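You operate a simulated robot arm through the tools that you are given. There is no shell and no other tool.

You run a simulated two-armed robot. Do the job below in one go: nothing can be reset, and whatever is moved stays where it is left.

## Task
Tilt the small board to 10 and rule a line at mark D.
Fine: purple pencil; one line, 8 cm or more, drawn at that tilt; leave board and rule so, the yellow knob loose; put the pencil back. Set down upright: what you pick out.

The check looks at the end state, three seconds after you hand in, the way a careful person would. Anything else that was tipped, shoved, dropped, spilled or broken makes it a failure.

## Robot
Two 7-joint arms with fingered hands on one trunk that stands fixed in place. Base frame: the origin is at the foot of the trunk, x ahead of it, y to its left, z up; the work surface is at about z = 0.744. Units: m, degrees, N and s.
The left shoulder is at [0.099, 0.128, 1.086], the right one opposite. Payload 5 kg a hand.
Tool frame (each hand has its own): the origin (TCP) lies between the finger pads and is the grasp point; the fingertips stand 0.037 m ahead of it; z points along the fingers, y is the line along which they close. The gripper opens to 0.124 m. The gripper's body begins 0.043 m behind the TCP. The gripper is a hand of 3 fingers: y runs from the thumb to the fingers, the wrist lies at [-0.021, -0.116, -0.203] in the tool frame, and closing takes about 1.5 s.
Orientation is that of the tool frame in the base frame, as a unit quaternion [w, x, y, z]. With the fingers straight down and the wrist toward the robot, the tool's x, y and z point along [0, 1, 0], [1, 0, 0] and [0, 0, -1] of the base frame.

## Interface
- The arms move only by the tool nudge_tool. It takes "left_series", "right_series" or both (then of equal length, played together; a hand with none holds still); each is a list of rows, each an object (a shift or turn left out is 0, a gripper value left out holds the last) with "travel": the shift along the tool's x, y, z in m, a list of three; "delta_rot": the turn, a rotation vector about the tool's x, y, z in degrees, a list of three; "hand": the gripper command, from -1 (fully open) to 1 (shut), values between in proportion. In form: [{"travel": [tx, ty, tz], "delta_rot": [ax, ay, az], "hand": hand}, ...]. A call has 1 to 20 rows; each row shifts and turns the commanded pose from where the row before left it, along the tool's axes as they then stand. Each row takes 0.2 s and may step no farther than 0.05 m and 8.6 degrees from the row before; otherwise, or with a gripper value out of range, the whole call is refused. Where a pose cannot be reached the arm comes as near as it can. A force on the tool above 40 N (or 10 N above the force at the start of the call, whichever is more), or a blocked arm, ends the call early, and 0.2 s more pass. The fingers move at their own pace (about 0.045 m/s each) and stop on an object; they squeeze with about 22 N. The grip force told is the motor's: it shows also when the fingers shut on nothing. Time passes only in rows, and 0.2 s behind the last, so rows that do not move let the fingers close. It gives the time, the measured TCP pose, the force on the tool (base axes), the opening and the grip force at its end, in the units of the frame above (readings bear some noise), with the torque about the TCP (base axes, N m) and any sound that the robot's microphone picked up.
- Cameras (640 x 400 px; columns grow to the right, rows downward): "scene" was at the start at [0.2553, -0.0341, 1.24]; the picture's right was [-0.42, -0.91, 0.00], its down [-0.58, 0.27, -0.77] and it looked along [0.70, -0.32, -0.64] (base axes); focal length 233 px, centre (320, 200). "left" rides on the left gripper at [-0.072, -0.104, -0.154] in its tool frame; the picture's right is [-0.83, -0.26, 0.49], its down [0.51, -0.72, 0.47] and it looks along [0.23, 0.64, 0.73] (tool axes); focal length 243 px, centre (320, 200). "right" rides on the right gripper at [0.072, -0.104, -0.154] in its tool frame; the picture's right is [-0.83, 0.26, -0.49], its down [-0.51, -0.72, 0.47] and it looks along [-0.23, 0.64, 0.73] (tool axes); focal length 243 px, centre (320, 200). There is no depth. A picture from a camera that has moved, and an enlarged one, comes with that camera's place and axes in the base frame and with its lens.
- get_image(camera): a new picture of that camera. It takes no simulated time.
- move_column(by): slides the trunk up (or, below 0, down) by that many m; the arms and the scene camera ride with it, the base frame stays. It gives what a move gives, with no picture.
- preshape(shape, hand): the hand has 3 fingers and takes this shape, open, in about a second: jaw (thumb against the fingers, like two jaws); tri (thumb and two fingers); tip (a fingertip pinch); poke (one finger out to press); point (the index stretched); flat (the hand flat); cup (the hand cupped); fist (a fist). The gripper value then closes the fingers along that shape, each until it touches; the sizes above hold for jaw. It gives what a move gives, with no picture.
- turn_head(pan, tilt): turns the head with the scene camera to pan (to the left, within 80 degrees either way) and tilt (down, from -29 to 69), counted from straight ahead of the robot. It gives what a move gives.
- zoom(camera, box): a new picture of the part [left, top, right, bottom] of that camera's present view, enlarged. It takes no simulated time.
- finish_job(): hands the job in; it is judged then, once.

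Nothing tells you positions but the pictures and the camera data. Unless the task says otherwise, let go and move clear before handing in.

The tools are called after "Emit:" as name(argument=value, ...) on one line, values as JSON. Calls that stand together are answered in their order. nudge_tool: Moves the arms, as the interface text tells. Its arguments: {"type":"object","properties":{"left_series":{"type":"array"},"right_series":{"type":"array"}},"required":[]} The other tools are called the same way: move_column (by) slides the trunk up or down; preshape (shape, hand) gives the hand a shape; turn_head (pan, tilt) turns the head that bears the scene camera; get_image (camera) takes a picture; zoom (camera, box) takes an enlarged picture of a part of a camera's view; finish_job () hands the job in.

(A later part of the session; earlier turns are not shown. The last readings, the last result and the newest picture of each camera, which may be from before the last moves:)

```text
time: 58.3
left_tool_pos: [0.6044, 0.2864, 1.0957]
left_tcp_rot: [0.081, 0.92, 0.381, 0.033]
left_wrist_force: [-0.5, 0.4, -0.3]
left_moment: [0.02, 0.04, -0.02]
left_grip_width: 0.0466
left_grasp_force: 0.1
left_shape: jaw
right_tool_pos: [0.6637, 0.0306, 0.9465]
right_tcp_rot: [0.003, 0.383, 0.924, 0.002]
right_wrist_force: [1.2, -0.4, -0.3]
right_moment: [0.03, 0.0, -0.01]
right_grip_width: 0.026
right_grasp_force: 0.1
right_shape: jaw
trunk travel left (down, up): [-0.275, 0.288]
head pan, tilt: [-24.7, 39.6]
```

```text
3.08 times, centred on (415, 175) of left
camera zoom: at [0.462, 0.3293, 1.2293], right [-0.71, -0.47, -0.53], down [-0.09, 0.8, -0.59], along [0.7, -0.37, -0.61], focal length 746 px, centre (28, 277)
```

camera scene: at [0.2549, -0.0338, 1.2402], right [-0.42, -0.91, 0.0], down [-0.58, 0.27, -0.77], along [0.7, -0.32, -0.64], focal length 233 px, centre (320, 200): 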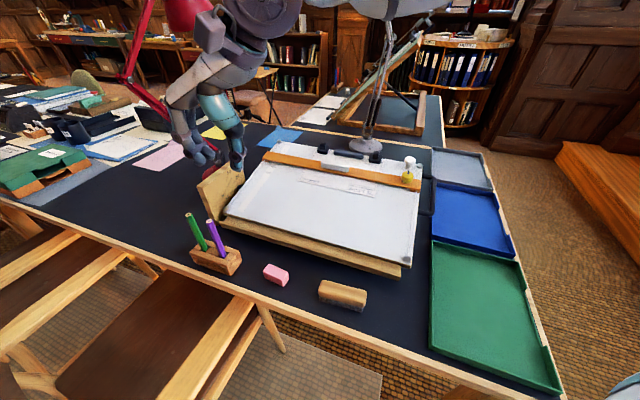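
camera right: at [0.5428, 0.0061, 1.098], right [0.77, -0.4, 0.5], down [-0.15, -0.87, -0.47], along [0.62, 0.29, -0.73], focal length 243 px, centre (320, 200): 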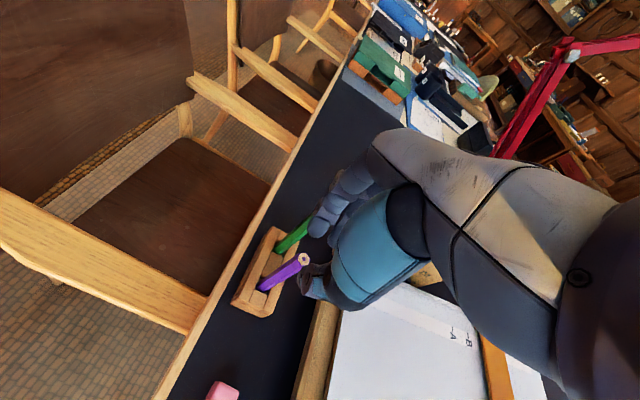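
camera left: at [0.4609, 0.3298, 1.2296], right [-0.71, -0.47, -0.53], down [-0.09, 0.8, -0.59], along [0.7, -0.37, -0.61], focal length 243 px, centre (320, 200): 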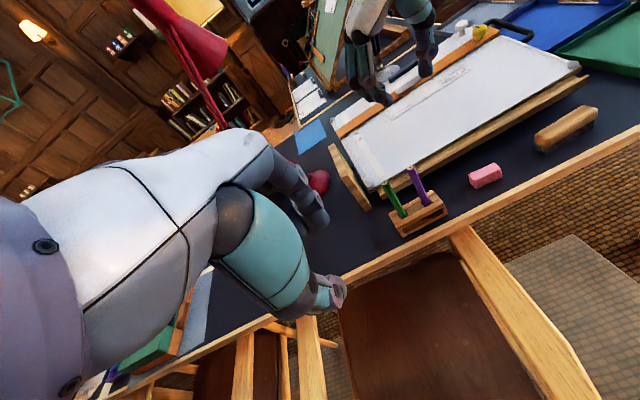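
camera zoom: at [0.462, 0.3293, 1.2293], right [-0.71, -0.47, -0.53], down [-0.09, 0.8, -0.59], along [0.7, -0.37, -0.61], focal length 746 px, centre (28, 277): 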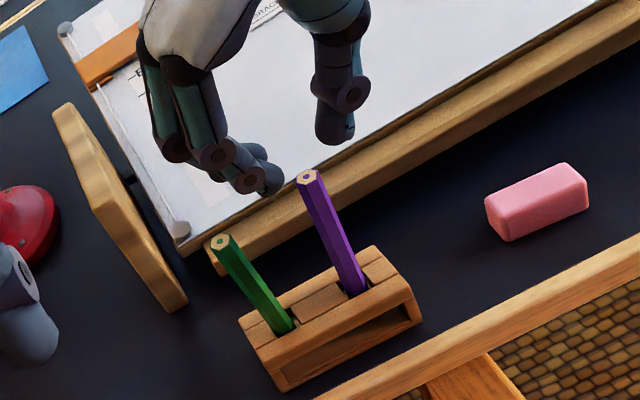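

The green pencil now leans about 6° in its hole; I'll straighten it later. The bulging knuckle sits above the TCP, so I'll grip purple higher (TCP z≈0.90), keeping that knuckle above the green pencil's top.

Emit:
nudge_tool(right_series=[{"travel": [0, 0, 0.012]}, {"travel": [0, 0, 0.012]}, {"travel": [0, 0, 0.012]}, {"travel": [0, 0, 0.01]}, {}])

Emit:
zoom(camera="scene", box=[160, 180, 260, 290])

Emit:
zoom(camera="left", box=[380, 120, 450, 200])

```text
time: 59.5
left_tool_pos: [0.6031, 0.2888, 1.0971]
left_tcp_rot: [0.081, 0.921, 0.381, 0.032]
left_wrist_force: [-0.6, 0.6, -0.1]
left_moment: [0.0, -0.01, -0.01]
left_grip_width: 0.0465
left_grasp_force: 0.1
left_shape: jaw
right_tool_pos: [0.663, 0.0288, 0.9002]
right_tcp_rot: [0.003, 0.384, 0.924, 0.001]
right_wrist_force: [0.3, 0.7, 0.2]
right_moment: [-0.02, 0.0, -0.02]
right_grip_width: 0.0265
right_grasp_force: 0.2
right_shape: jaw
trunk travel left (down, up): [-0.275, 0.288]
head pan, tilt: [-24.7, 39.6]
```

```text
3.64 times, centred on (210, 235) of scene
camera zoom: at [0.255, -0.0341, 1.2401], right [-0.42, -0.91, 0.0], down [-0.58, 0.27, -0.77], along [0.7, -0.32, -0.64], focal length 849 px, centre (720, 73)
```

zoom: 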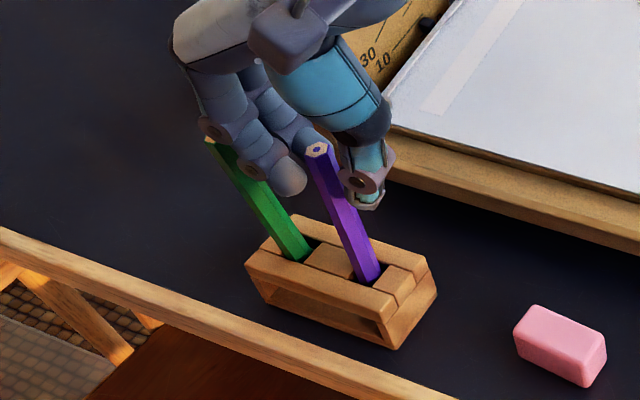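

```text
5.00 times, centred on (415, 160) of left
camera zoom: at [0.4609, 0.3296, 1.2297], right [-0.71, -0.47, -0.53], down [-0.09, 0.8, -0.59], along [0.7, -0.37, -0.61], focal length 1213 px, centre (-155, 400)
```

zoom: 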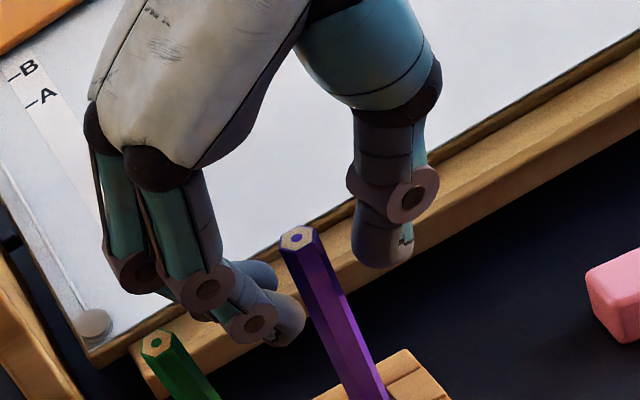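

Emit:
nudge_tool(right_series=[{"travel": [-0.0004, 0.003, 0]}, {}])

Emit:
zoom(camera="left", box=[380, 120, 450, 200])

```text
time: 60.1
left_tool_pos: [0.6038, 0.288, 1.0957]
left_tcp_rot: [0.081, 0.92, 0.381, 0.033]
left_wrist_force: [-0.8, 0.2, -0.2]
left_moment: [0.0, 0.0, -0.01]
left_grip_width: 0.0464
left_grasp_force: 0.1
left_shape: jaw
right_tool_pos: [0.6649, 0.0311, 0.9006]
right_tcp_rot: [0.005, 0.383, 0.924, 0.001]
right_wrist_force: [-0.1, -0.7, -0.1]
right_moment: [0.0, 0.01, -0.02]
right_grip_width: 0.0263
right_grasp_force: 0.2
right_shape: jaw
trunk travel left (down, up): [-0.275, 0.288]
head pan, tilt: [-24.7, 39.6]
```

```text
5.00 times, centred on (415, 160) of left
camera zoom: at [0.461, 0.3295, 1.2297], right [-0.71, -0.47, -0.53], down [-0.09, 0.8, -0.59], along [0.7, -0.37, -0.61], focal length 1213 px, centre (-155, 400)
```

zoom: 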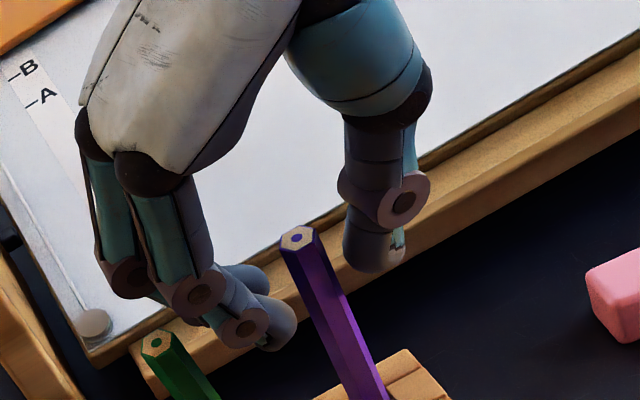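

Centred on the purple pencil with green untouched. Closing now.

Emit:
nudge_tool(right_series=[{"hand": 0.8}, {"hand": 1}, {}, {}, {}, {}, {}])

Emit:
zoom(camera="left", box=[380, 120, 450, 200])

Emit:
zoom(camera="scene", box=[160, 180, 260, 290])

```text
time: 61.7
left_tool_pos: [0.603, 0.2887, 1.0956]
left_tcp_rot: [0.081, 0.92, 0.381, 0.033]
left_wrist_force: [-0.4, -0.1, 1.8]
left_moment: [-0.04, -0.01, -0.02]
left_grip_width: 0.0463
left_grasp_force: 0.1
left_shape: jaw
right_tool_pos: [0.6646, 0.0307, 0.9001]
right_tcp_rot: [0.003, 0.384, 0.923, 0.001]
right_wrist_force: [0.4, 0.0, 0.6]
right_moment: [0.04, 0.0, 0.02]
right_grip_width: 0.003
right_grasp_force: 22.2
right_shape: jaw
trunk travel left (down, up): [-0.275, 0.288]
head pan, tilt: [-24.7, 39.6]
```

```text
5.00 times, centred on (415, 160) of left
camera zoom: at [0.4613, 0.3295, 1.2296], right [-0.71, -0.47, -0.53], down [-0.09, 0.8, -0.59], along [0.7, -0.37, -0.61], focal length 1213 px, centre (-155, 400)
```

zoom: 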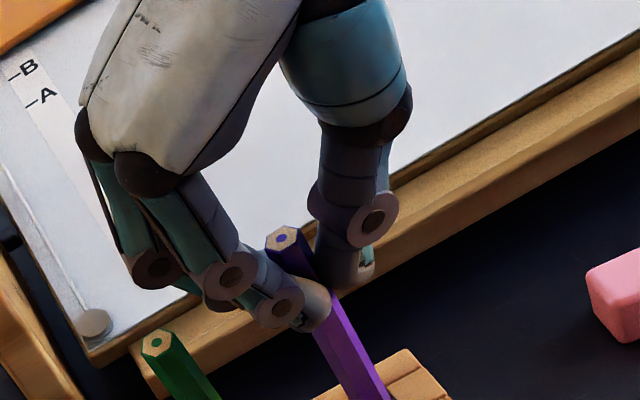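

```text
3.64 times, centred on (210, 235) of scene
camera zoom: at [0.2553, -0.0342, 1.24], right [-0.42, -0.91, 0.0], down [-0.58, 0.27, -0.77], along [0.7, -0.32, -0.64], focal length 849 px, centre (720, 73)
```

zoom: 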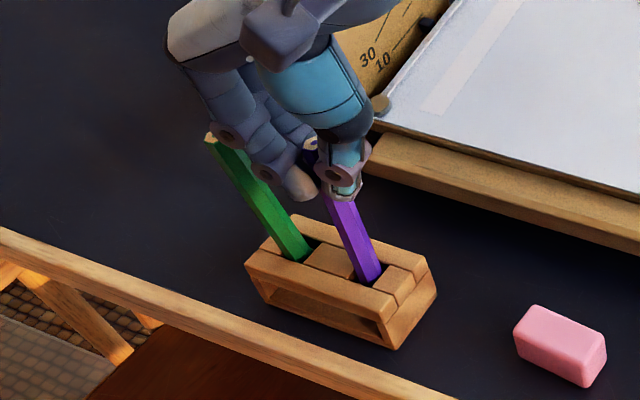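

Gripped. Lifting gently straight up, then checking the hold and where the point sits.

Emit:
nudge_tool(right_series=[{"travel": [0, 0, -0.008]}, {"travel": [0, 0, -0.01]}, {"travel": [0, 0, -0.012]}, {"travel": [0, 0, -0.02]}, {"travel": [0, 0, -0.02]}, {}])

Emit:
zoom(camera="left", box=[360, 100, 470, 220])

Emit:
zoom(camera="scene", box=[150, 150, 270, 290])

```text
time: 63.1
left_tool_pos: [0.6044, 0.2872, 1.0963]
left_tcp_rot: [0.081, 0.92, 0.382, 0.034]
left_wrist_force: [-1.9, -0.9, 0.6]
left_moment: [-0.01, -0.02, 0.03]
left_grip_width: 0.0466
left_grasp_force: 0.0
left_shape: jaw
right_tool_pos: [0.6664, 0.0306, 0.9693]
right_tcp_rot: [0.003, 0.383, 0.924, 0.002]
right_wrist_force: [1.0, -0.9, -0.4]
right_moment: [-0.02, 0.03, 0.05]
right_grip_width: 0.0031
right_grasp_force: 22.1
right_shape: jaw
trunk travel left (down, up): [-0.275, 0.288]
head pan, tilt: [-24.7, 39.6]
```

```text
3.33 times, centred on (415, 160) of left
camera zoom: at [0.4619, 0.3294, 1.2293], right [-0.71, -0.47, -0.53], down [-0.09, 0.8, -0.59], along [0.7, -0.37, -0.61], focal length 809 px, centre (3, 333)
```

zoom: 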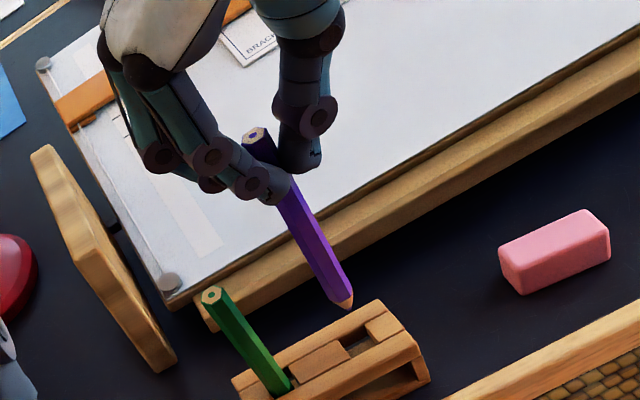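

```text
2.86 times, centred on (210, 220) of scene
camera zoom: at [0.2559, -0.0343, 1.2399], right [-0.42, -0.91, 0.0], down [-0.58, 0.27, -0.77], along [0.7, -0.32, -0.64], focal length 667 px, centre (634, 143)
```

zoom: 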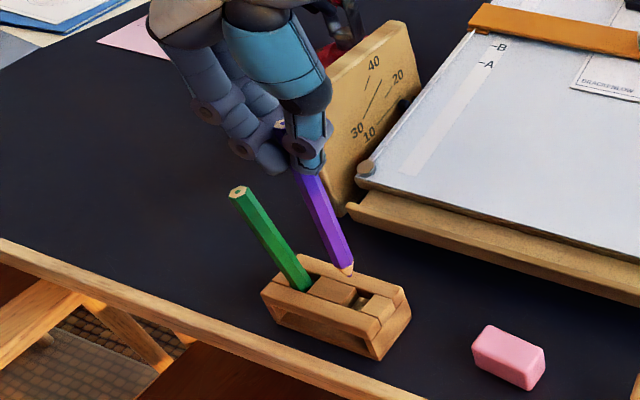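

The pencil is held firmly, sharp point down: tip about 0.151 m below the TCP, leaning only ~2°. I'll raise it, bring it over the board and square the hand (yaw 0) for drawing reach.

Emit:
nudge_tool(right_series=[{"travel": [0, 0, -0.037]}, {"travel": [0, 0, -0.037]}, {"travel": [0, 0, -0.037]}, {"travel": [-0.0239, -0.033, 0]}, {"travel": [-0.0239, -0.033, 0]}, {"travel": [-0.0239, -0.033, 0]}, {"travel": [-0.0239, -0.033, 0]}, {"delta_rot": [0, 0, 7.5]}, {"delta_rot": [0, 0, 7.5]}, {"delta_rot": [0, 0, 7.5]}, {"delta_rot": [0, 0, 7.5]}, {"delta_rot": [0, 0, 7.5]}, {"delta_rot": [0, 0, 7.5]}, {}])

Emit:
get_image(camera="scene")

Emit:
get_image(camera="left")

```text
time: 66.1
left_tool_pos: [0.6038, 0.2864, 1.0963]
left_tcp_rot: [0.08, 0.92, 0.381, 0.033]
left_wrist_force: [0.1, -0.1, -0.2]
left_moment: [0.0, -0.01, 0.03]
left_grip_width: 0.0464
left_grasp_force: 0.0
left_shape: jaw
right_tool_pos: [0.6393, -0.1302, 1.0811]
right_tcp_rot: [0.004, 0.709, 0.705, 0.003]
right_wrist_force: [0.0, -0.6, 0.0]
right_moment: [0.04, -0.03, -0.02]
right_grip_width: 0.003
right_grasp_force: 22.4
right_shape: jaw
trunk travel left (down, up): [-0.275, 0.288]
head pan, tilt: [-24.7, 39.6]
```

```text
taken
camera scene: at [0.2554, -0.0351, 1.24], right [-0.42, -0.91, 0.0], down [-0.58, 0.27, -0.77], along [0.7, -0.32, -0.64], focal length 233 px, centre (320, 200)
```

scene: 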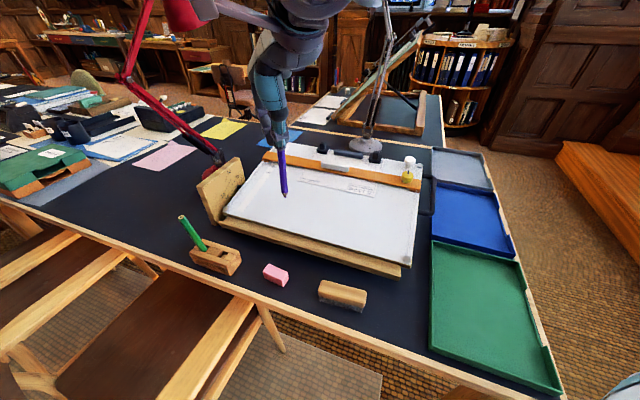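

```text
taken
camera left: at [0.4614, 0.3286, 1.2298], right [-0.71, -0.47, -0.53], down [-0.09, 0.8, -0.59], along [0.7, -0.37, -0.61], focal length 243 px, centre (320, 200)
```

left: 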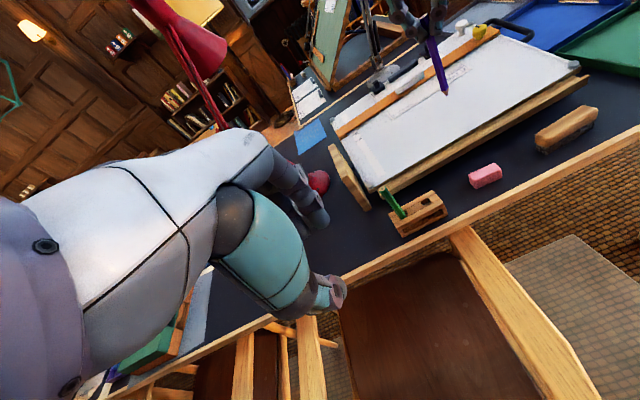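

Emit:
zoom(camera="scene", box=[240, 130, 330, 210])

Emit:
zoom(camera="left", box=[400, 20, 480, 110])

Emit:
get_image(camera="right")

```text
5.00 times, centred on (285, 170) of scene
camera zoom: at [0.2554, -0.0351, 1.24], right [-0.42, -0.91, 0.0], down [-0.58, 0.27, -0.77], along [0.7, -0.32, -0.64], focal length 1167 px, centre (495, 350)
```

zoom: 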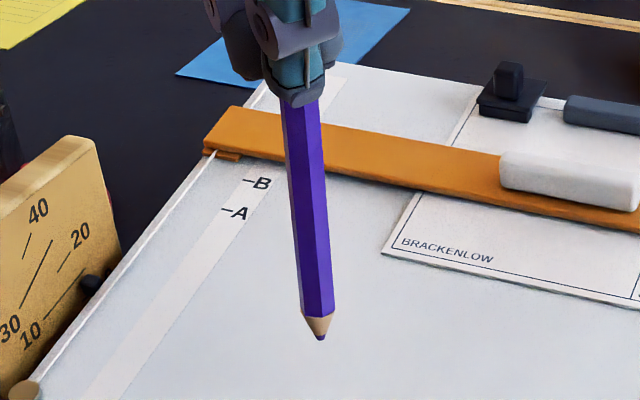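

```text
4.44 times, centred on (440, 65) of left
camera zoom: at [0.4614, 0.3286, 1.2298], right [-0.71, -0.47, -0.53], down [-0.09, 0.8, -0.59], along [0.7, -0.37, -0.61], focal length 1078 px, centre (-213, 800)
```

zoom: 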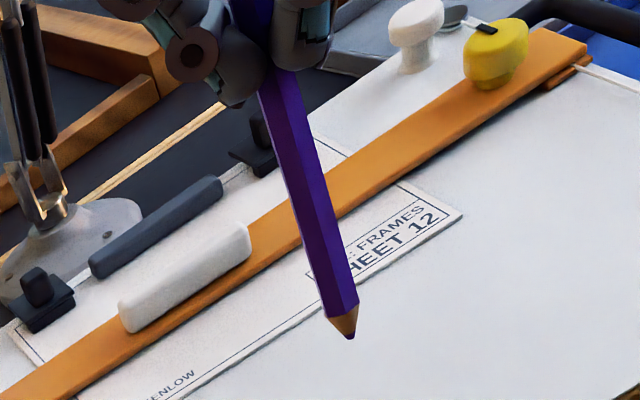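

```text
taken
camera right: at [0.5339, -0.0573, 1.2344], right [0.26, -0.83, 0.49], down [-0.72, -0.5, -0.48], along [0.65, -0.23, -0.73], focal length 243 px, centre (320, 200)
```

right: 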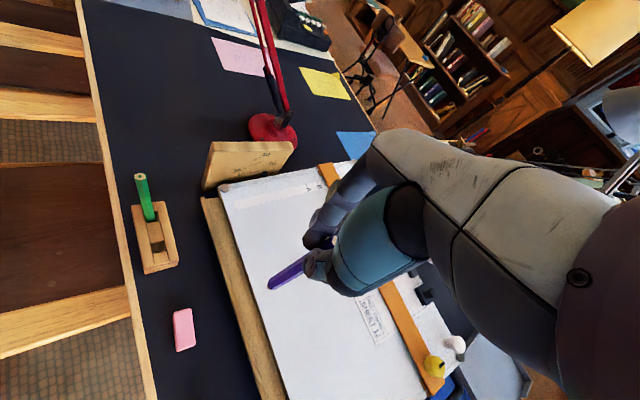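

The pencil tip is visible in all three cameras, at about 0.154 m below and 6 mm behind the TCP. I'll carry it over to hover above the sheet just up-slope of the rule's edge near u=0.20.

Emit:
nudge_tool(right_series=[{"travel": [-0.0281, 0.0326, 0]}, {"travel": [-0.0281, 0.0326, 0]}, {"travel": [-0.0281, 0.0326, 0]}, {"travel": [-0.0281, 0.0326, 0]}, {"travel": [-0.0281, 0.0326, 0]}, {"travel": [-0.0281, 0.0326, 0]}, {"travel": [-0.0281, 0.0326, 0]}, {}, {}])

Emit:
zoom(camera="scene", box=[260, 100, 400, 200])

Emit:
get_image(camera="right")

Emit:
zoom(camera="left", box=[320, 0, 520, 130])

```text
time: 68.1
left_tool_pos: [0.6038, 0.2878, 1.095]
left_tcp_rot: [0.081, 0.92, 0.381, 0.033]
left_wrist_force: [0.4, -0.2, 0.4]
left_moment: [-0.03, 0.01, -0.01]
left_grip_width: 0.0466
left_grasp_force: 0.0
left_shape: jaw
right_tool_pos: [0.8652, -0.3264, 1.0798]
right_tcp_rot: [0.003, 0.708, 0.706, 0.003]
right_wrist_force: [-0.9, -0.1, 0.2]
right_moment: [0.01, -0.01, 0.0]
right_grip_width: 0.003
right_grasp_force: 21.9
right_shape: jaw
trunk travel left (down, up): [-0.275, 0.288]
head pan, tilt: [-24.7, 39.6]
```

```text
4.00 times, centred on (330, 150) of scene
camera zoom: at [0.2558, -0.0345, 1.2399], right [-0.42, -0.91, 0.0], down [-0.58, 0.27, -0.77], along [0.7, -0.32, -0.64], focal length 934 px, centre (280, 400)
```

zoom: 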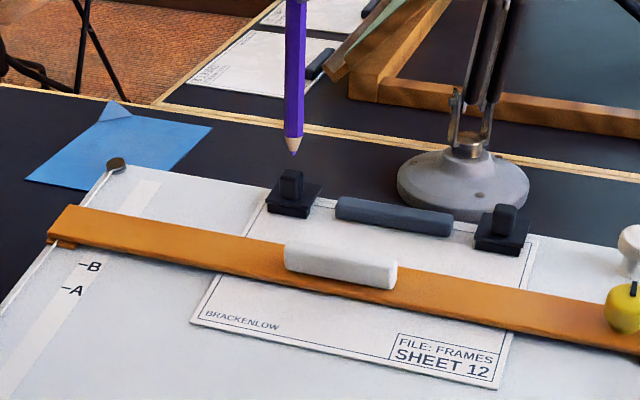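

```text
taken
camera right: at [0.7602, -0.2534, 1.2344], right [0.26, -0.83, 0.49], down [-0.72, -0.51, -0.48], along [0.65, -0.23, -0.73], focal length 243 px, centre (320, 200)
```

right: 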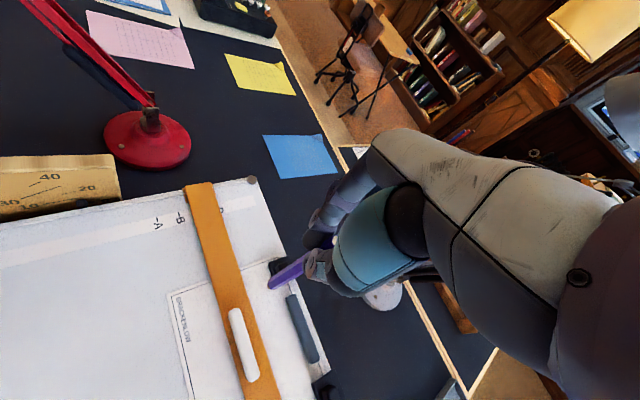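

```text
3.08 times, centred on (420, 65) of left
camera zoom: at [0.4617, 0.3291, 1.2295], right [-0.71, -0.47, -0.53], down [-0.09, 0.8, -0.59], along [0.7, -0.37, -0.61], focal length 746 px, centre (12, 615)
```

zoom: 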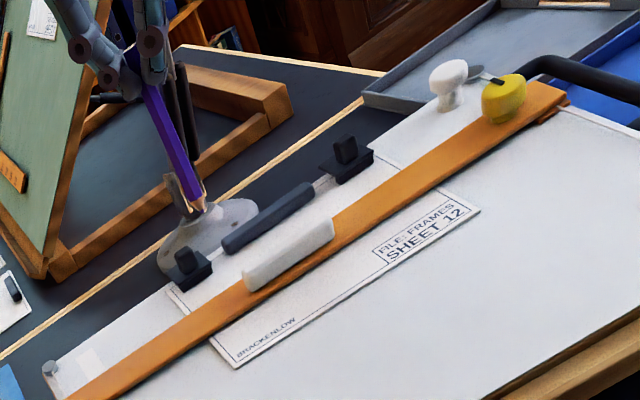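

Emit:
zoom(camera="right", box=[180, 175, 260, 225])

Emit:
zoom(camera="right", box=[140, 160, 340, 400])

```text
8.00 times, centred on (220, 200) of right
camera zoom: at [0.7602, -0.2534, 1.2344], right [0.26, -0.83, 0.49], down [-0.72, -0.51, -0.48], along [0.65, -0.23, -0.73], focal length 1941 px, centre (1120, 200)
```

zoom: 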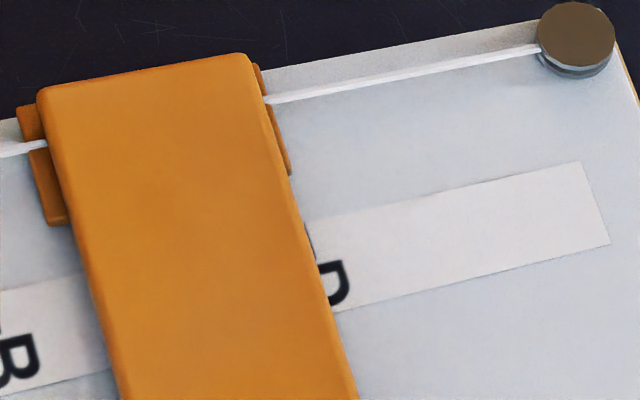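

```text
1.67 times, centred on (240, 280) of right
camera zoom: at [0.7602, -0.2534, 1.2344], right [0.26, -0.83, 0.49], down [-0.72, -0.51, -0.48], along [0.65, -0.23, -0.73], focal length 404 px, centre (453, 67)
```

zoom: 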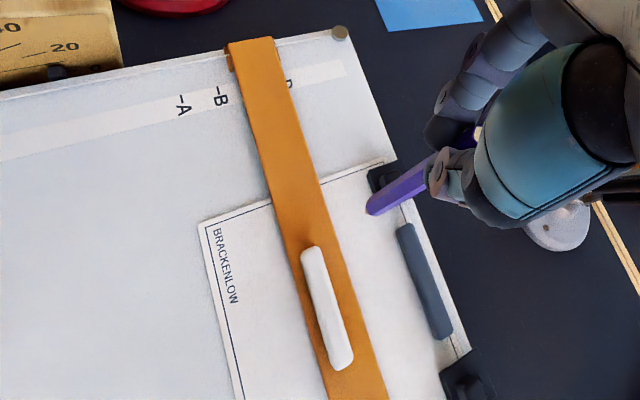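

The near-overhead view confirms the rule's edge is on the D tick within about half a millimetre. Lowering the pencil to hover about 2 cm above the sheet.

Emit:
nudge_tool(right_series=[{"travel": [0, 0, 0.02]}, {"travel": [0, 0, 0.02]}, {"travel": [0, 0, 0.02]}, {}, {}])

Emit:
zoom(camera="scene", box=[290, 120, 370, 190])

Emit:
zoom(camera="right", box=[200, 200, 330, 330])

Emit:
zoom(camera="left", box=[340, 30, 450, 120])

```text
time: 69.3
left_tool_pos: [0.6044, 0.2882, 1.0956]
left_tcp_rot: [0.081, 0.921, 0.38, 0.033]
left_wrist_force: [-0.7, 0.0, -0.4]
left_moment: [0.0, -0.02, -0.03]
left_grip_width: 0.0465
left_grasp_force: 0.1
left_shape: jaw
right_tool_pos: [0.8672, -0.3276, 1.0224]
right_tcp_rot: [0.003, 0.707, 0.707, 0.004]
right_wrist_force: [0.3, 0.3, 0.2]
right_moment: [0.0, -0.02, 0.01]
right_grip_width: 0.0029
right_grasp_force: 22.0
right_shape: jaw
trunk travel left (down, up): [-0.275, 0.288]
head pan, tilt: [-24.7, 39.6]
```

```text
5.71 times, centred on (330, 155) of scene
camera zoom: at [0.2553, -0.0342, 1.24], right [-0.42, -0.91, 0.0], down [-0.58, 0.27, -0.77], along [0.7, -0.32, -0.64], focal length 1334 px, centre (263, 457)
```

zoom: 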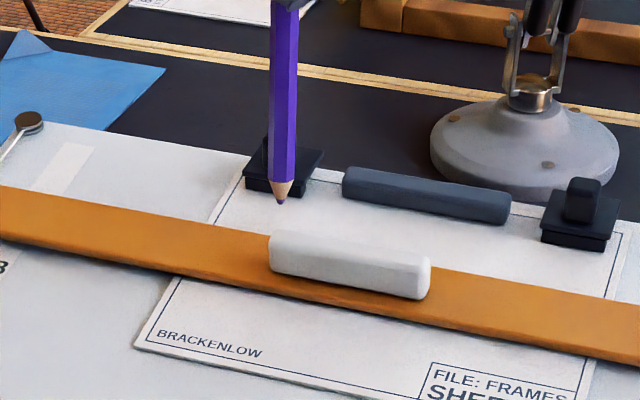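

```text
3.08 times, centred on (265, 265) of right
camera zoom: at [0.7604, -0.2534, 1.176], right [0.26, -0.83, 0.49], down [-0.72, -0.51, -0.48], along [0.65, -0.23, -0.73], focal length 746 px, centre (489, 0)
```

zoom: 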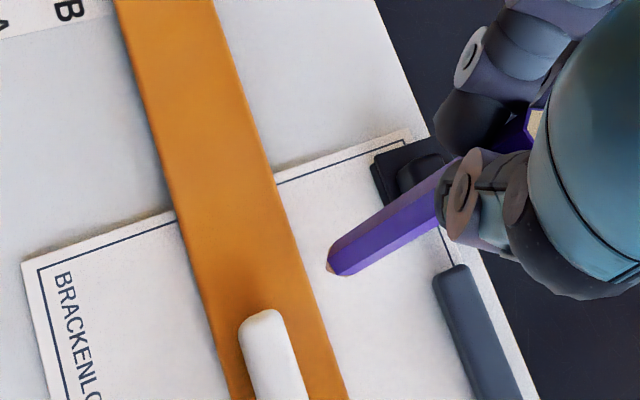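

```text
4.44 times, centred on (395, 75) of left
camera zoom: at [0.4613, 0.3295, 1.2296], right [-0.71, -0.47, -0.53], down [-0.09, 0.8, -0.59], along [0.7, -0.37, -0.61], focal length 1078 px, centre (-13, 756)
```

zoom: 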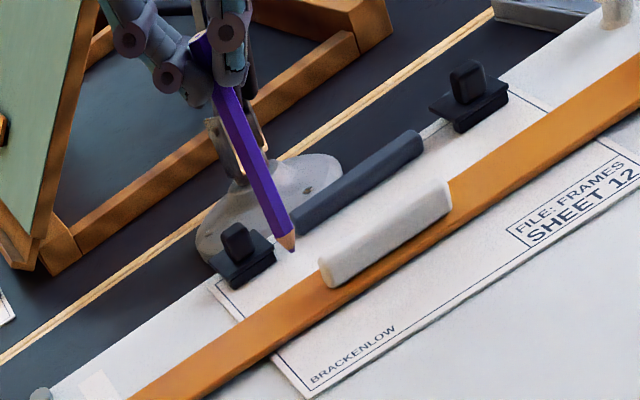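

Emit:
nudge_tool(right_series=[{"travel": [0, 0, 0.008]}, {"travel": [0, 0, 0.007]}, {}, {}])

Emit:
zoom(camera="scene", box=[305, 145, 355, 185])

Emit:
zoom(camera="right", box=[230, 250, 310, 330])

Emit:
zoom(camera="left", box=[370, 60, 430, 110])

```text
time: 70.3
left_tool_pos: [0.6039, 0.287, 1.096]
left_tcp_rot: [0.08, 0.921, 0.381, 0.034]
left_wrist_force: [0.2, -0.5, 0.1]
left_moment: [0.01, 0.04, 0.0]
left_grip_width: 0.0466
left_grasp_force: 0.0
left_shape: jaw
right_tool_pos: [0.8675, -0.3265, 1.0071]
right_tcp_rot: [0.004, 0.708, 0.706, 0.002]
right_wrist_force: [0.3, -0.3, -0.8]
right_moment: [0.02, 0.04, 0.0]
right_grip_width: 0.0031
right_grasp_force: 22.1
right_shape: jaw
trunk travel left (down, up): [-0.275, 0.288]
head pan, tilt: [-24.7, 39.6]
```

```text
10.00 times, centred on (330, 165) of scene
camera zoom: at [0.2554, -0.0342, 1.24], right [-0.42, -0.91, 0.0], down [-0.58, 0.27, -0.77], along [0.7, -0.32, -0.64], focal length 2334 px, centre (220, 550)
```

zoom: 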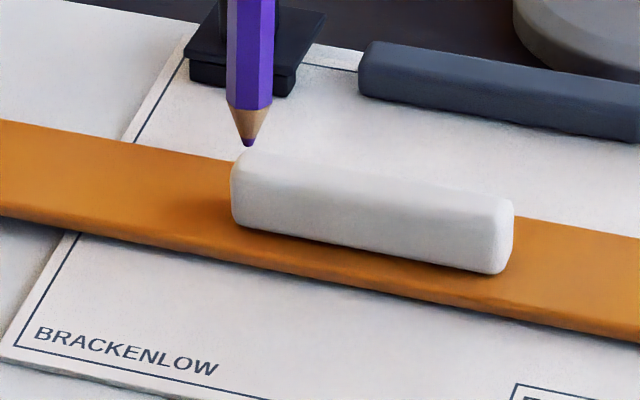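

```text
5.00 times, centred on (270, 290) of right
camera zoom: at [0.7621, -0.2533, 1.1609], right [0.26, -0.83, 0.49], down [-0.72, -0.51, -0.48], along [0.65, -0.23, -0.73], focal length 1213 px, centre (570, -250)
```

zoom: 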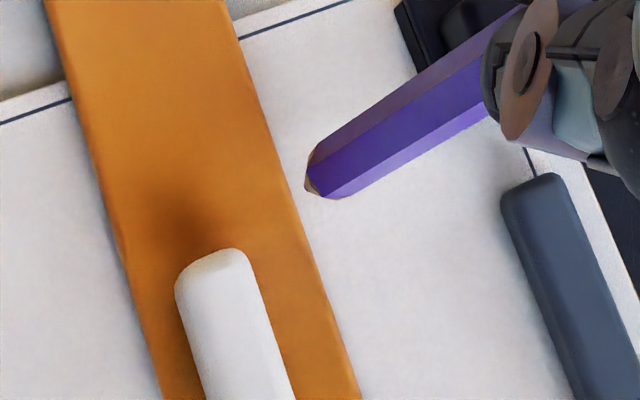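

```text
8.00 times, centred on (400, 85) of left
camera zoom: at [0.4614, 0.3295, 1.2295], right [-0.71, -0.47, -0.53], down [-0.09, 0.8, -0.59], along [0.7, -0.37, -0.61], focal length 1941 px, centre (-320, 1120)
```

zoom: 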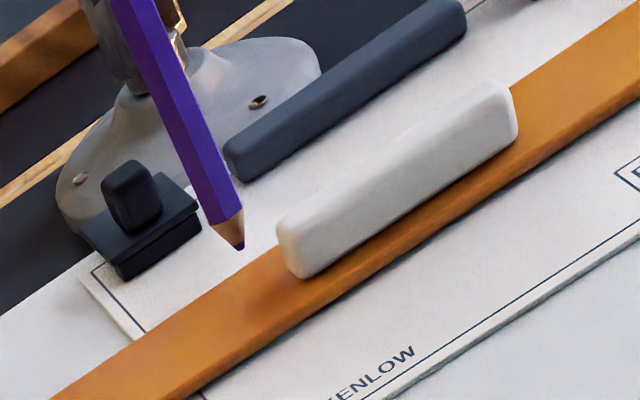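

Triangulating with all three cameras, the tip hovers about 10 mm above the sheet and will land about 1.5 mm up-slope of the rule's edge — just right. Lowering slowly to touch.

Emit:
nudge_tool(right_series=[{"travel": [0, 0, 0.004]}, {"travel": [0, 0, 0.003]}, {}, {}])

Emit:
zoom(camera="scene", box=[310, 150, 350, 180])

Emit:
zoom(camera="right", box=[240, 260, 290, 310])

```text
time: 71.3
left_tool_pos: [0.6047, 0.2875, 1.0964]
left_tcp_rot: [0.081, 0.92, 0.382, 0.033]
left_wrist_force: [0.0, -0.7, 0.5]
left_moment: [-0.01, -0.02, -0.02]
left_grip_width: 0.0465
left_grasp_force: 0.2
left_shape: jaw
right_tool_pos: [0.868, -0.326, 1.0008]
right_tcp_rot: [0.002, 0.708, 0.706, 0.003]
right_wrist_force: [0.8, -0.7, -1.0]
right_moment: [0.0, -0.02, 0.01]
right_grip_width: 0.0028
right_grasp_force: 22.0
right_shape: jaw
trunk travel left (down, up): [-0.275, 0.288]
head pan, tilt: [-24.7, 39.6]
```

```text
13.33 times, centred on (330, 165) of scene
camera zoom: at [0.2554, -0.0342, 1.24], right [-0.42, -0.91, 0.0], down [-0.58, 0.27, -0.77], along [0.7, -0.32, -0.64], focal length 3112 px, centre (187, 667)
```

zoom: 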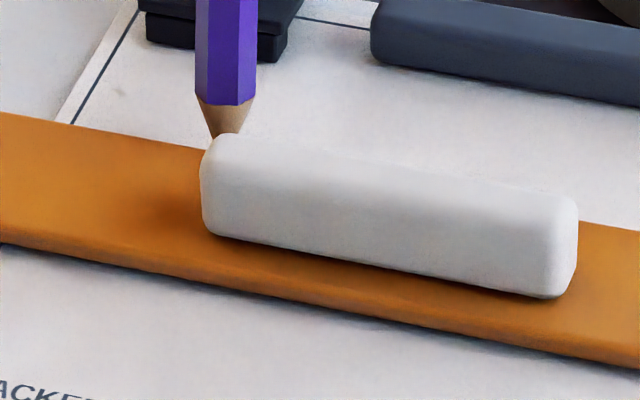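

```text
8.00 times, centred on (265, 285) of right
camera zoom: at [0.7622, -0.2533, 1.1539], right [0.26, -0.83, 0.49], down [-0.72, -0.51, -0.48], along [0.65, -0.23, -0.73], focal length 1941 px, centre (760, -480)
```

zoom: 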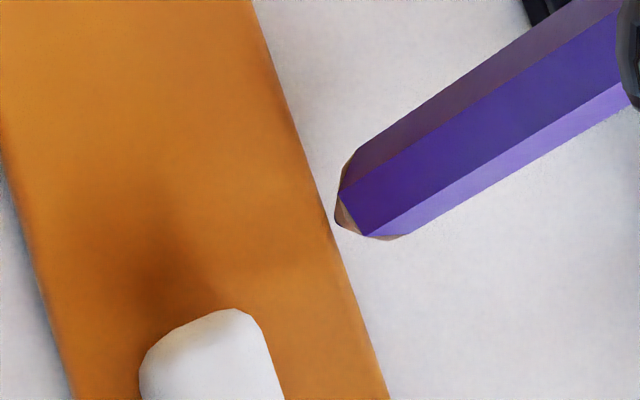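

Emit:
nudge_tool(right_series=[{"travel": [-0.0005, 0.0005, 0.0012]}, {}, {}])

Emit:
zoom(camera="right", box=[240, 260, 290, 310])

```text
time: 72.1
left_tool_pos: [0.6026, 0.2881, 1.097]
left_tcp_rot: [0.08, 0.921, 0.38, 0.033]
left_wrist_force: [0.1, 0.2, -0.3]
left_moment: [-0.02, 0.01, -0.01]
left_grip_width: 0.0464
left_grasp_force: 0.2
left_shape: jaw
right_tool_pos: [0.8681, -0.3284, 0.9991]
right_tcp_rot: [0.003, 0.708, 0.706, 0.003]
right_wrist_force: [-0.4, -0.4, -0.2]
right_moment: [0.0, -0.01, -0.02]
right_grip_width: 0.0028
right_grasp_force: 22.3
right_shape: jaw
trunk travel left (down, up): [-0.275, 0.288]
head pan, tilt: [-24.7, 39.6]
```

```text
8.00 times, centred on (265, 285) of right
camera zoom: at [0.7628, -0.2541, 1.153], right [0.26, -0.83, 0.49], down [-0.72, -0.51, -0.48], along [0.65, -0.23, -0.73], focal length 1941 px, centre (760, -480)
```

zoom: 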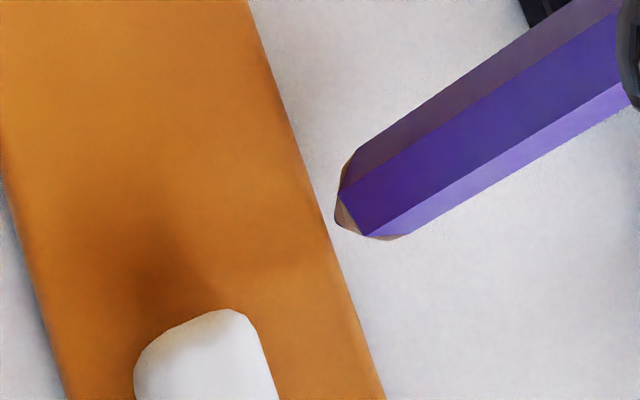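

Emit:
nudge_tool(right_series=[{"travel": [0, 0, 0.001]}, {}, {}])

Emit:
nudge_tool(right_series=[{"travel": [0, 0, 0.0006]}, {}, {}])

Emit:
zoom(camera="right", box=[240, 260, 290, 310])

Emit:
zoom(camera="left", box=[375, 65, 415, 100])

```text
time: 72.9
left_tool_pos: [0.6031, 0.2878, 1.0964]
left_tcp_rot: [0.081, 0.92, 0.382, 0.034]
left_wrist_force: [0.3, -0.3, -0.2]
left_moment: [0.02, -0.01, 0.03]
left_grip_width: 0.0465
left_grasp_force: 0.0
left_shape: jaw
right_tool_pos: [0.8685, -0.3272, 0.9992]
right_tcp_rot: [0.003, 0.708, 0.707, 0.003]
right_wrist_force: [0.3, 1.2, -1.0]
right_moment: [0.0, 0.0, -0.04]
right_grip_width: 0.0029
right_grasp_force: 21.6
right_shape: jaw
trunk travel left (down, up): [-0.275, 0.288]
head pan, tilt: [-24.7, 39.6]
```

```text
time: 73.7
left_tool_pos: [0.6037, 0.2874, 1.0966]
left_tcp_rot: [0.08, 0.92, 0.381, 0.033]
left_wrist_force: [0.5, -1.2, 0.1]
left_moment: [0.02, 0.03, 0.03]
left_grip_width: 0.0467
left_grasp_force: 0.1
left_shape: jaw
right_tool_pos: [0.8677, -0.3256, 0.9986]
right_tcp_rot: [0.002, 0.708, 0.707, 0.004]
right_wrist_force: [0.1, 0.3, 0.0]
right_moment: [0.0, 0.02, 0.0]
right_grip_width: 0.003
right_grasp_force: 22.5
right_shape: jaw
trunk travel left (down, up): [-0.275, 0.288]
head pan, tilt: [-24.7, 39.6]
```

```text
8.00 times, centred on (265, 285) of right
camera zoom: at [0.7625, -0.2538, 1.1519], right [0.26, -0.83, 0.49], down [-0.72, -0.51, -0.48], along [0.65, -0.23, -0.73], focal length 1941 px, centre (760, -480)
```

zoom: 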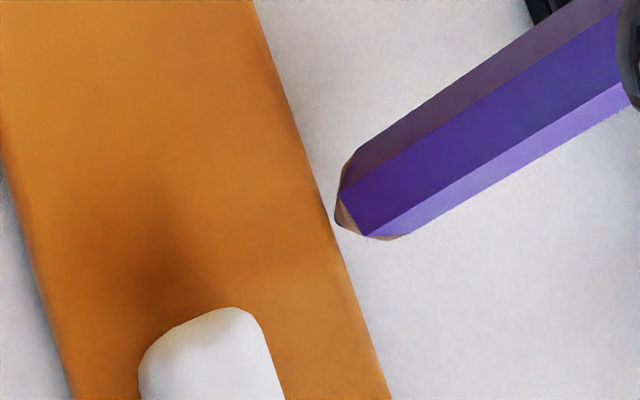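

```text
11.43 times, centred on (395, 82) of left
camera zoom: at [0.4613, 0.3295, 1.2296], right [-0.71, -0.47, -0.53], down [-0.09, 0.8, -0.59], along [0.7, -0.37, -0.61], focal length 2773 px, centre (-537, 1543)
```

zoom: 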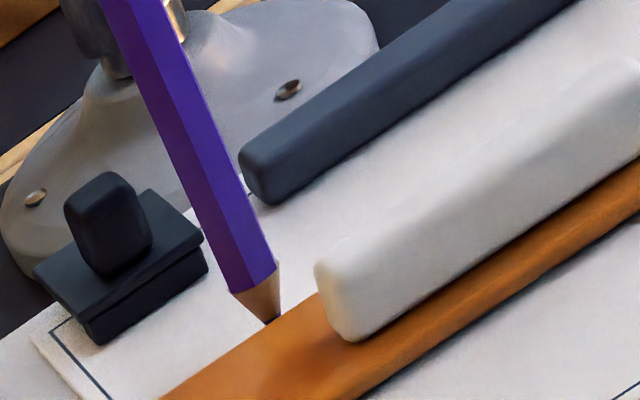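

Emit:
nudge_tool(right_series=[{"travel": [0, 0, 0.0008]}, {}, {}])

Emit:
nudge_tool(right_series=[{}, {}])

Emit:
zoom(camera="left", box=[375, 65, 415, 100])

```text
time: 74.5
left_tool_pos: [0.6048, 0.2875, 1.0965]
left_tcp_rot: [0.08, 0.92, 0.381, 0.033]
left_wrist_force: [0.6, 0.8, 0.0]
left_moment: [-0.02, -0.05, 0.01]
left_grip_width: 0.0466
left_grasp_force: 0.0
left_shape: jaw
right_tool_pos: [0.8673, -0.3275, 0.9975]
right_tcp_rot: [0.003, 0.708, 0.707, 0.004]
right_wrist_force: [-0.1, -0.3, -1.1]
right_moment: [0.03, -0.04, 0.0]
right_grip_width: 0.003
right_grasp_force: 22.7
right_shape: jaw
trunk travel left (down, up): [-0.275, 0.288]
head pan, tilt: [-24.7, 39.6]
```

```text
time: 75.1
left_tool_pos: [0.6044, 0.2887, 1.0956]
left_tcp_rot: [0.081, 0.92, 0.381, 0.033]
left_wrist_force: [0.1, -0.1, 0.8]
left_moment: [0.0, 0.0, 0.01]
left_grip_width: 0.0465
left_grasp_force: 0.0
left_shape: jaw
right_tool_pos: [0.869, -0.327, 0.9972]
right_tcp_rot: [0.003, 0.708, 0.707, 0.003]
right_wrist_force: [0.2, -0.1, -0.5]
right_moment: [0.03, 0.01, 0.0]
right_grip_width: 0.0029
right_grasp_force: 22.1
right_shape: jaw
trunk travel left (down, up): [-0.275, 0.288]
head pan, tilt: [-24.7, 39.6]
```

```text
11.43 times, centred on (395, 82) of left
camera zoom: at [0.4613, 0.3295, 1.2296], right [-0.71, -0.47, -0.53], down [-0.09, 0.8, -0.59], along [0.7, -0.37, -0.61], focal length 2773 px, centre (-537, 1543)
```

zoom: 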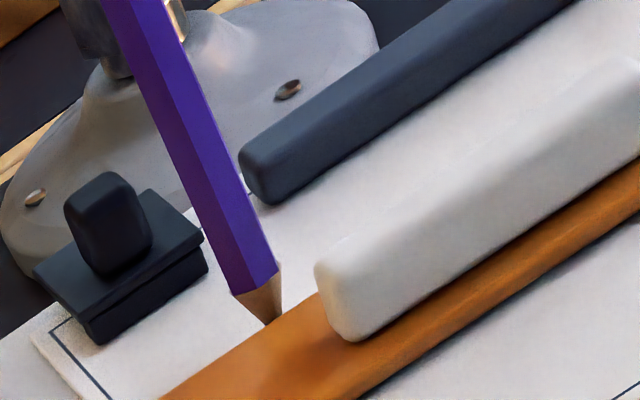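

Emit:
nudge_tool(right_series=[{"travel": [0, 0, 0.0008]}, {}, {}, {}])

Emit:
nudge_tool(right_series=[{"travel": [0, 0, 0.0006]}, {}, {}, {}])

```text
time: 76.1
left_tool_pos: [0.6032, 0.2877, 1.0967]
left_tcp_rot: [0.081, 0.92, 0.381, 0.033]
left_wrist_force: [0.1, -0.9, -0.2]
left_moment: [-0.03, -0.02, 0.0]
left_grip_width: 0.0464
left_grasp_force: 0.1
left_shape: jaw
right_tool_pos: [0.868, -0.3267, 0.9975]
right_tcp_rot: [0.004, 0.708, 0.707, 0.003]
right_wrist_force: [0.3, 1.3, -0.8]
right_moment: [0.0, -0.04, 0.03]
right_grip_width: 0.0029
right_grasp_force: 21.5
right_shape: jaw
trunk travel left (down, up): [-0.275, 0.288]
head pan, tilt: [-24.7, 39.6]
```

```text
time: 77.1
left_tool_pos: [0.6024, 0.2881, 1.0962]
left_tcp_rot: [0.08, 0.92, 0.381, 0.034]
left_wrist_force: [0.0, -0.3, 0.4]
left_moment: [0.01, 0.03, -0.03]
left_grip_width: 0.0464
left_grasp_force: 0.1
left_shape: jaw
right_tool_pos: [0.8678, -0.3271, 0.995]
right_tcp_rot: [0.003, 0.708, 0.706, 0.003]
right_wrist_force: [-0.1, 0.3, -0.1]
right_moment: [-0.01, 0.01, -0.02]
right_grip_width: 0.0028
right_grasp_force: 22.4
right_shape: jaw
trunk travel left (down, up): [-0.275, 0.288]
head pan, tilt: [-24.7, 39.6]
```

Emit:
zoom(camera="right", box=[250, 270, 290, 300])

Emit:
nudge_tool(right_series=[{"travel": [0, 0, 0.0006]}, {}, {}, {}])

Emit:
nudge_tool(right_series=[{"travel": [0, 0, 0.0005]}, {}, {}, {}])

Emit:
zoom(camera="right", box=[250, 270, 290, 300])

```text
13.33 times, centred on (270, 285) of right
camera zoom: at [0.7626, -0.2539, 1.1495], right [0.26, -0.83, 0.49], down [-0.72, -0.51, -0.48], along [0.65, -0.23, -0.73], focal length 3235 px, centre (987, -933)
```

zoom: 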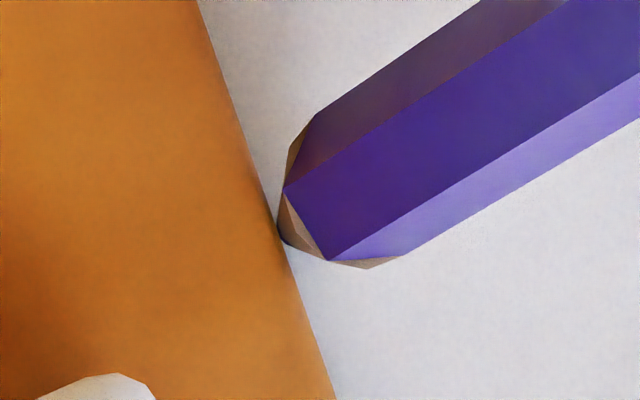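

```text
time: 78.1
left_tool_pos: [0.6035, 0.2885, 1.0962]
left_tcp_rot: [0.08, 0.92, 0.381, 0.033]
left_wrist_force: [0.2, 0.2, -0.6]
left_moment: [-0.01, 0.02, 0.01]
left_grip_width: 0.0465
left_grasp_force: 0.0
left_shape: jaw
right_tool_pos: [0.8695, -0.3272, 0.9958]
right_tcp_rot: [0.003, 0.708, 0.706, 0.004]
right_wrist_force: [0.0, -0.9, 0.4]
right_moment: [0.03, 0.0, -0.02]
right_grip_width: 0.0031
right_grasp_force: 22.2
right_shape: jaw
trunk travel left (down, up): [-0.275, 0.288]
head pan, tilt: [-24.7, 39.6]
```

```text
time: 79.1
left_tool_pos: [0.6041, 0.2871, 1.0962]
left_tcp_rot: [0.08, 0.92, 0.381, 0.033]
left_wrist_force: [-0.6, 1.3, 0.7]
left_moment: [0.0, -0.01, 0.02]
left_grip_width: 0.0465
left_grasp_force: 0.1
left_shape: jaw
right_tool_pos: [0.8698, -0.3275, 0.9954]
right_tcp_rot: [0.004, 0.707, 0.707, 0.002]
right_wrist_force: [-0.2, 0.1, -0.1]
right_moment: [-0.01, -0.01, 0.01]
right_grip_width: 0.0032
right_grasp_force: 21.8
right_shape: jaw
trunk travel left (down, up): [-0.275, 0.288]
head pan, tilt: [-24.7, 39.6]
```

```text
13.33 times, centred on (270, 285) of right
camera zoom: at [0.7628, -0.2537, 1.1487], right [0.26, -0.83, 0.49], down [-0.72, -0.51, -0.48], along [0.65, -0.23, -0.73], focal length 3235 px, centre (987, -933)
```

zoom: 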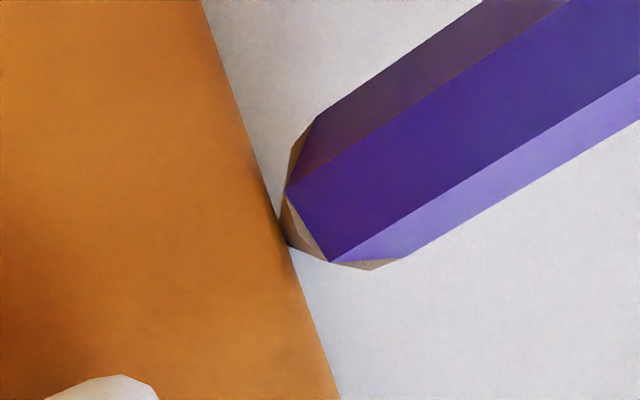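

Emit:
nudge_tool(right_series=[{"travel": [-0.0008, 0.0008, 0]}, {}, {}, {}])

Emit:
nudge_tool(right_series=[{"travel": [0, 0, 0.0006]}, {}, {}, {}])

Emit:
zoom(camera="right", box=[250, 270, 290, 300])

Emit:
zoom(camera="left", box=[375, 65, 415, 100])

```text
time: 80.1
left_tool_pos: [0.6033, 0.2865, 1.0965]
left_tcp_rot: [0.081, 0.92, 0.381, 0.034]
left_wrist_force: [-0.5, -0.6, 0.6]
left_moment: [-0.03, -0.03, -0.01]
left_grip_width: 0.0464
left_grasp_force: 0.1
left_shape: jaw
right_tool_pos: [0.869, -0.3286, 0.9948]
right_tcp_rot: [0.004, 0.708, 0.707, 0.004]
right_wrist_force: [-0.6, 0.5, 0.9]
right_moment: [-0.04, 0.03, -0.01]
right_grip_width: 0.003
right_grasp_force: 21.9
right_shape: jaw
trunk travel left (down, up): [-0.275, 0.288]
head pan, tilt: [-24.7, 39.6]
```

```text
time: 81.1
left_tool_pos: [0.604, 0.2885, 1.0966]
left_tcp_rot: [0.08, 0.92, 0.382, 0.033]
left_wrist_force: [-0.2, 0.8, 0.0]
left_moment: [0.0, -0.03, -0.01]
left_grip_width: 0.0461
left_grasp_force: 0.0
left_shape: jaw
right_tool_pos: [0.8692, -0.3265, 0.9941]
right_tcp_rot: [0.003, 0.707, 0.707, 0.003]
right_wrist_force: [0.6, -0.1, 0.6]
right_moment: [-0.04, -0.02, 0.0]
right_grip_width: 0.0033
right_grasp_force: 22.0
right_shape: jaw
trunk travel left (down, up): [-0.275, 0.288]
head pan, tilt: [-24.7, 39.6]
```

```text
13.33 times, centred on (270, 285) of right
camera zoom: at [0.7633, -0.2547, 1.1479], right [0.26, -0.83, 0.49], down [-0.72, -0.51, -0.48], along [0.65, -0.23, -0.73], focal length 3235 px, centre (987, -933)
```

zoom: 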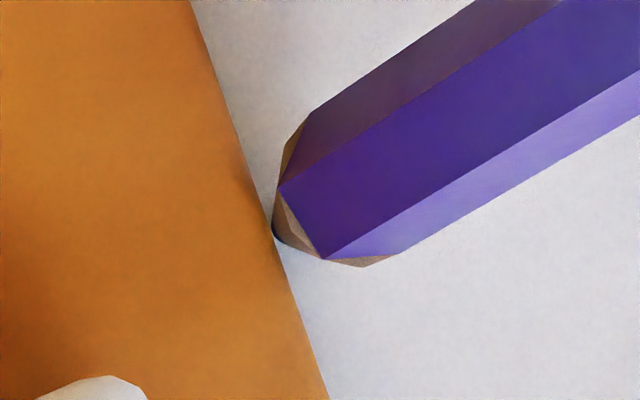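

```text
11.43 times, centred on (395, 82) of left
camera zoom: at [0.4612, 0.3295, 1.2296], right [-0.71, -0.47, -0.53], down [-0.09, 0.8, -0.59], along [0.7, -0.37, -0.61], focal length 2773 px, centre (-537, 1543)
```

zoom: 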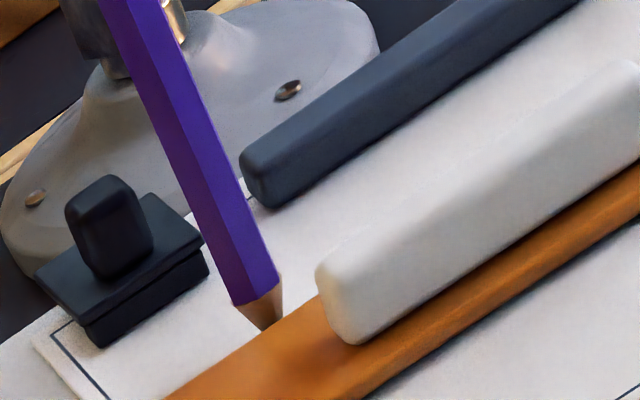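

Emit:
zoom(camera="scene", box=[195, 150, 255, 215])

Emit:
zoom(camera="right", box=[0, 150, 120, 230])

```text
6.15 times, centred on (225, 182) of scene
camera zoom: at [0.2552, -0.0341, 1.2401], right [-0.42, -0.91, 0.0], down [-0.58, 0.27, -0.77], along [0.7, -0.32, -0.64], focal length 1436 px, centre (905, 308)
```

zoom: 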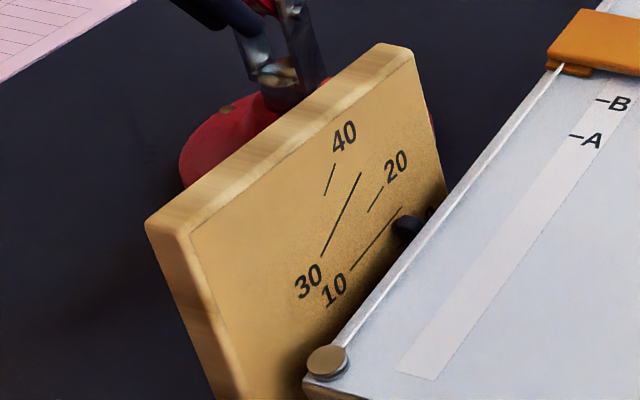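

```text
5.00 times, centred on (60, 190) of right
camera zoom: at [0.7633, -0.2547, 1.1479], right [0.26, -0.83, 0.49], down [-0.72, -0.51, -0.48], along [0.65, -0.23, -0.73], focal length 1213 px, centre (1620, 250)
```

zoom: 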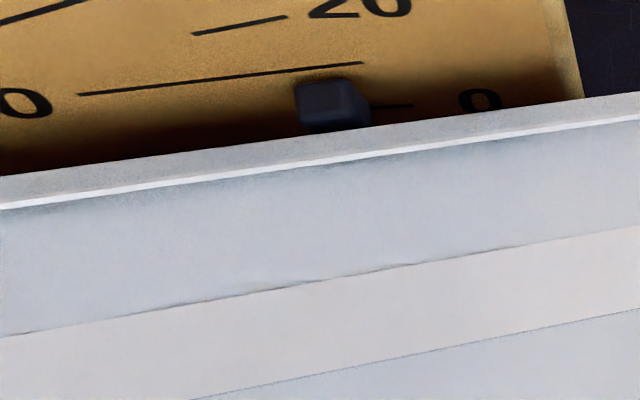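

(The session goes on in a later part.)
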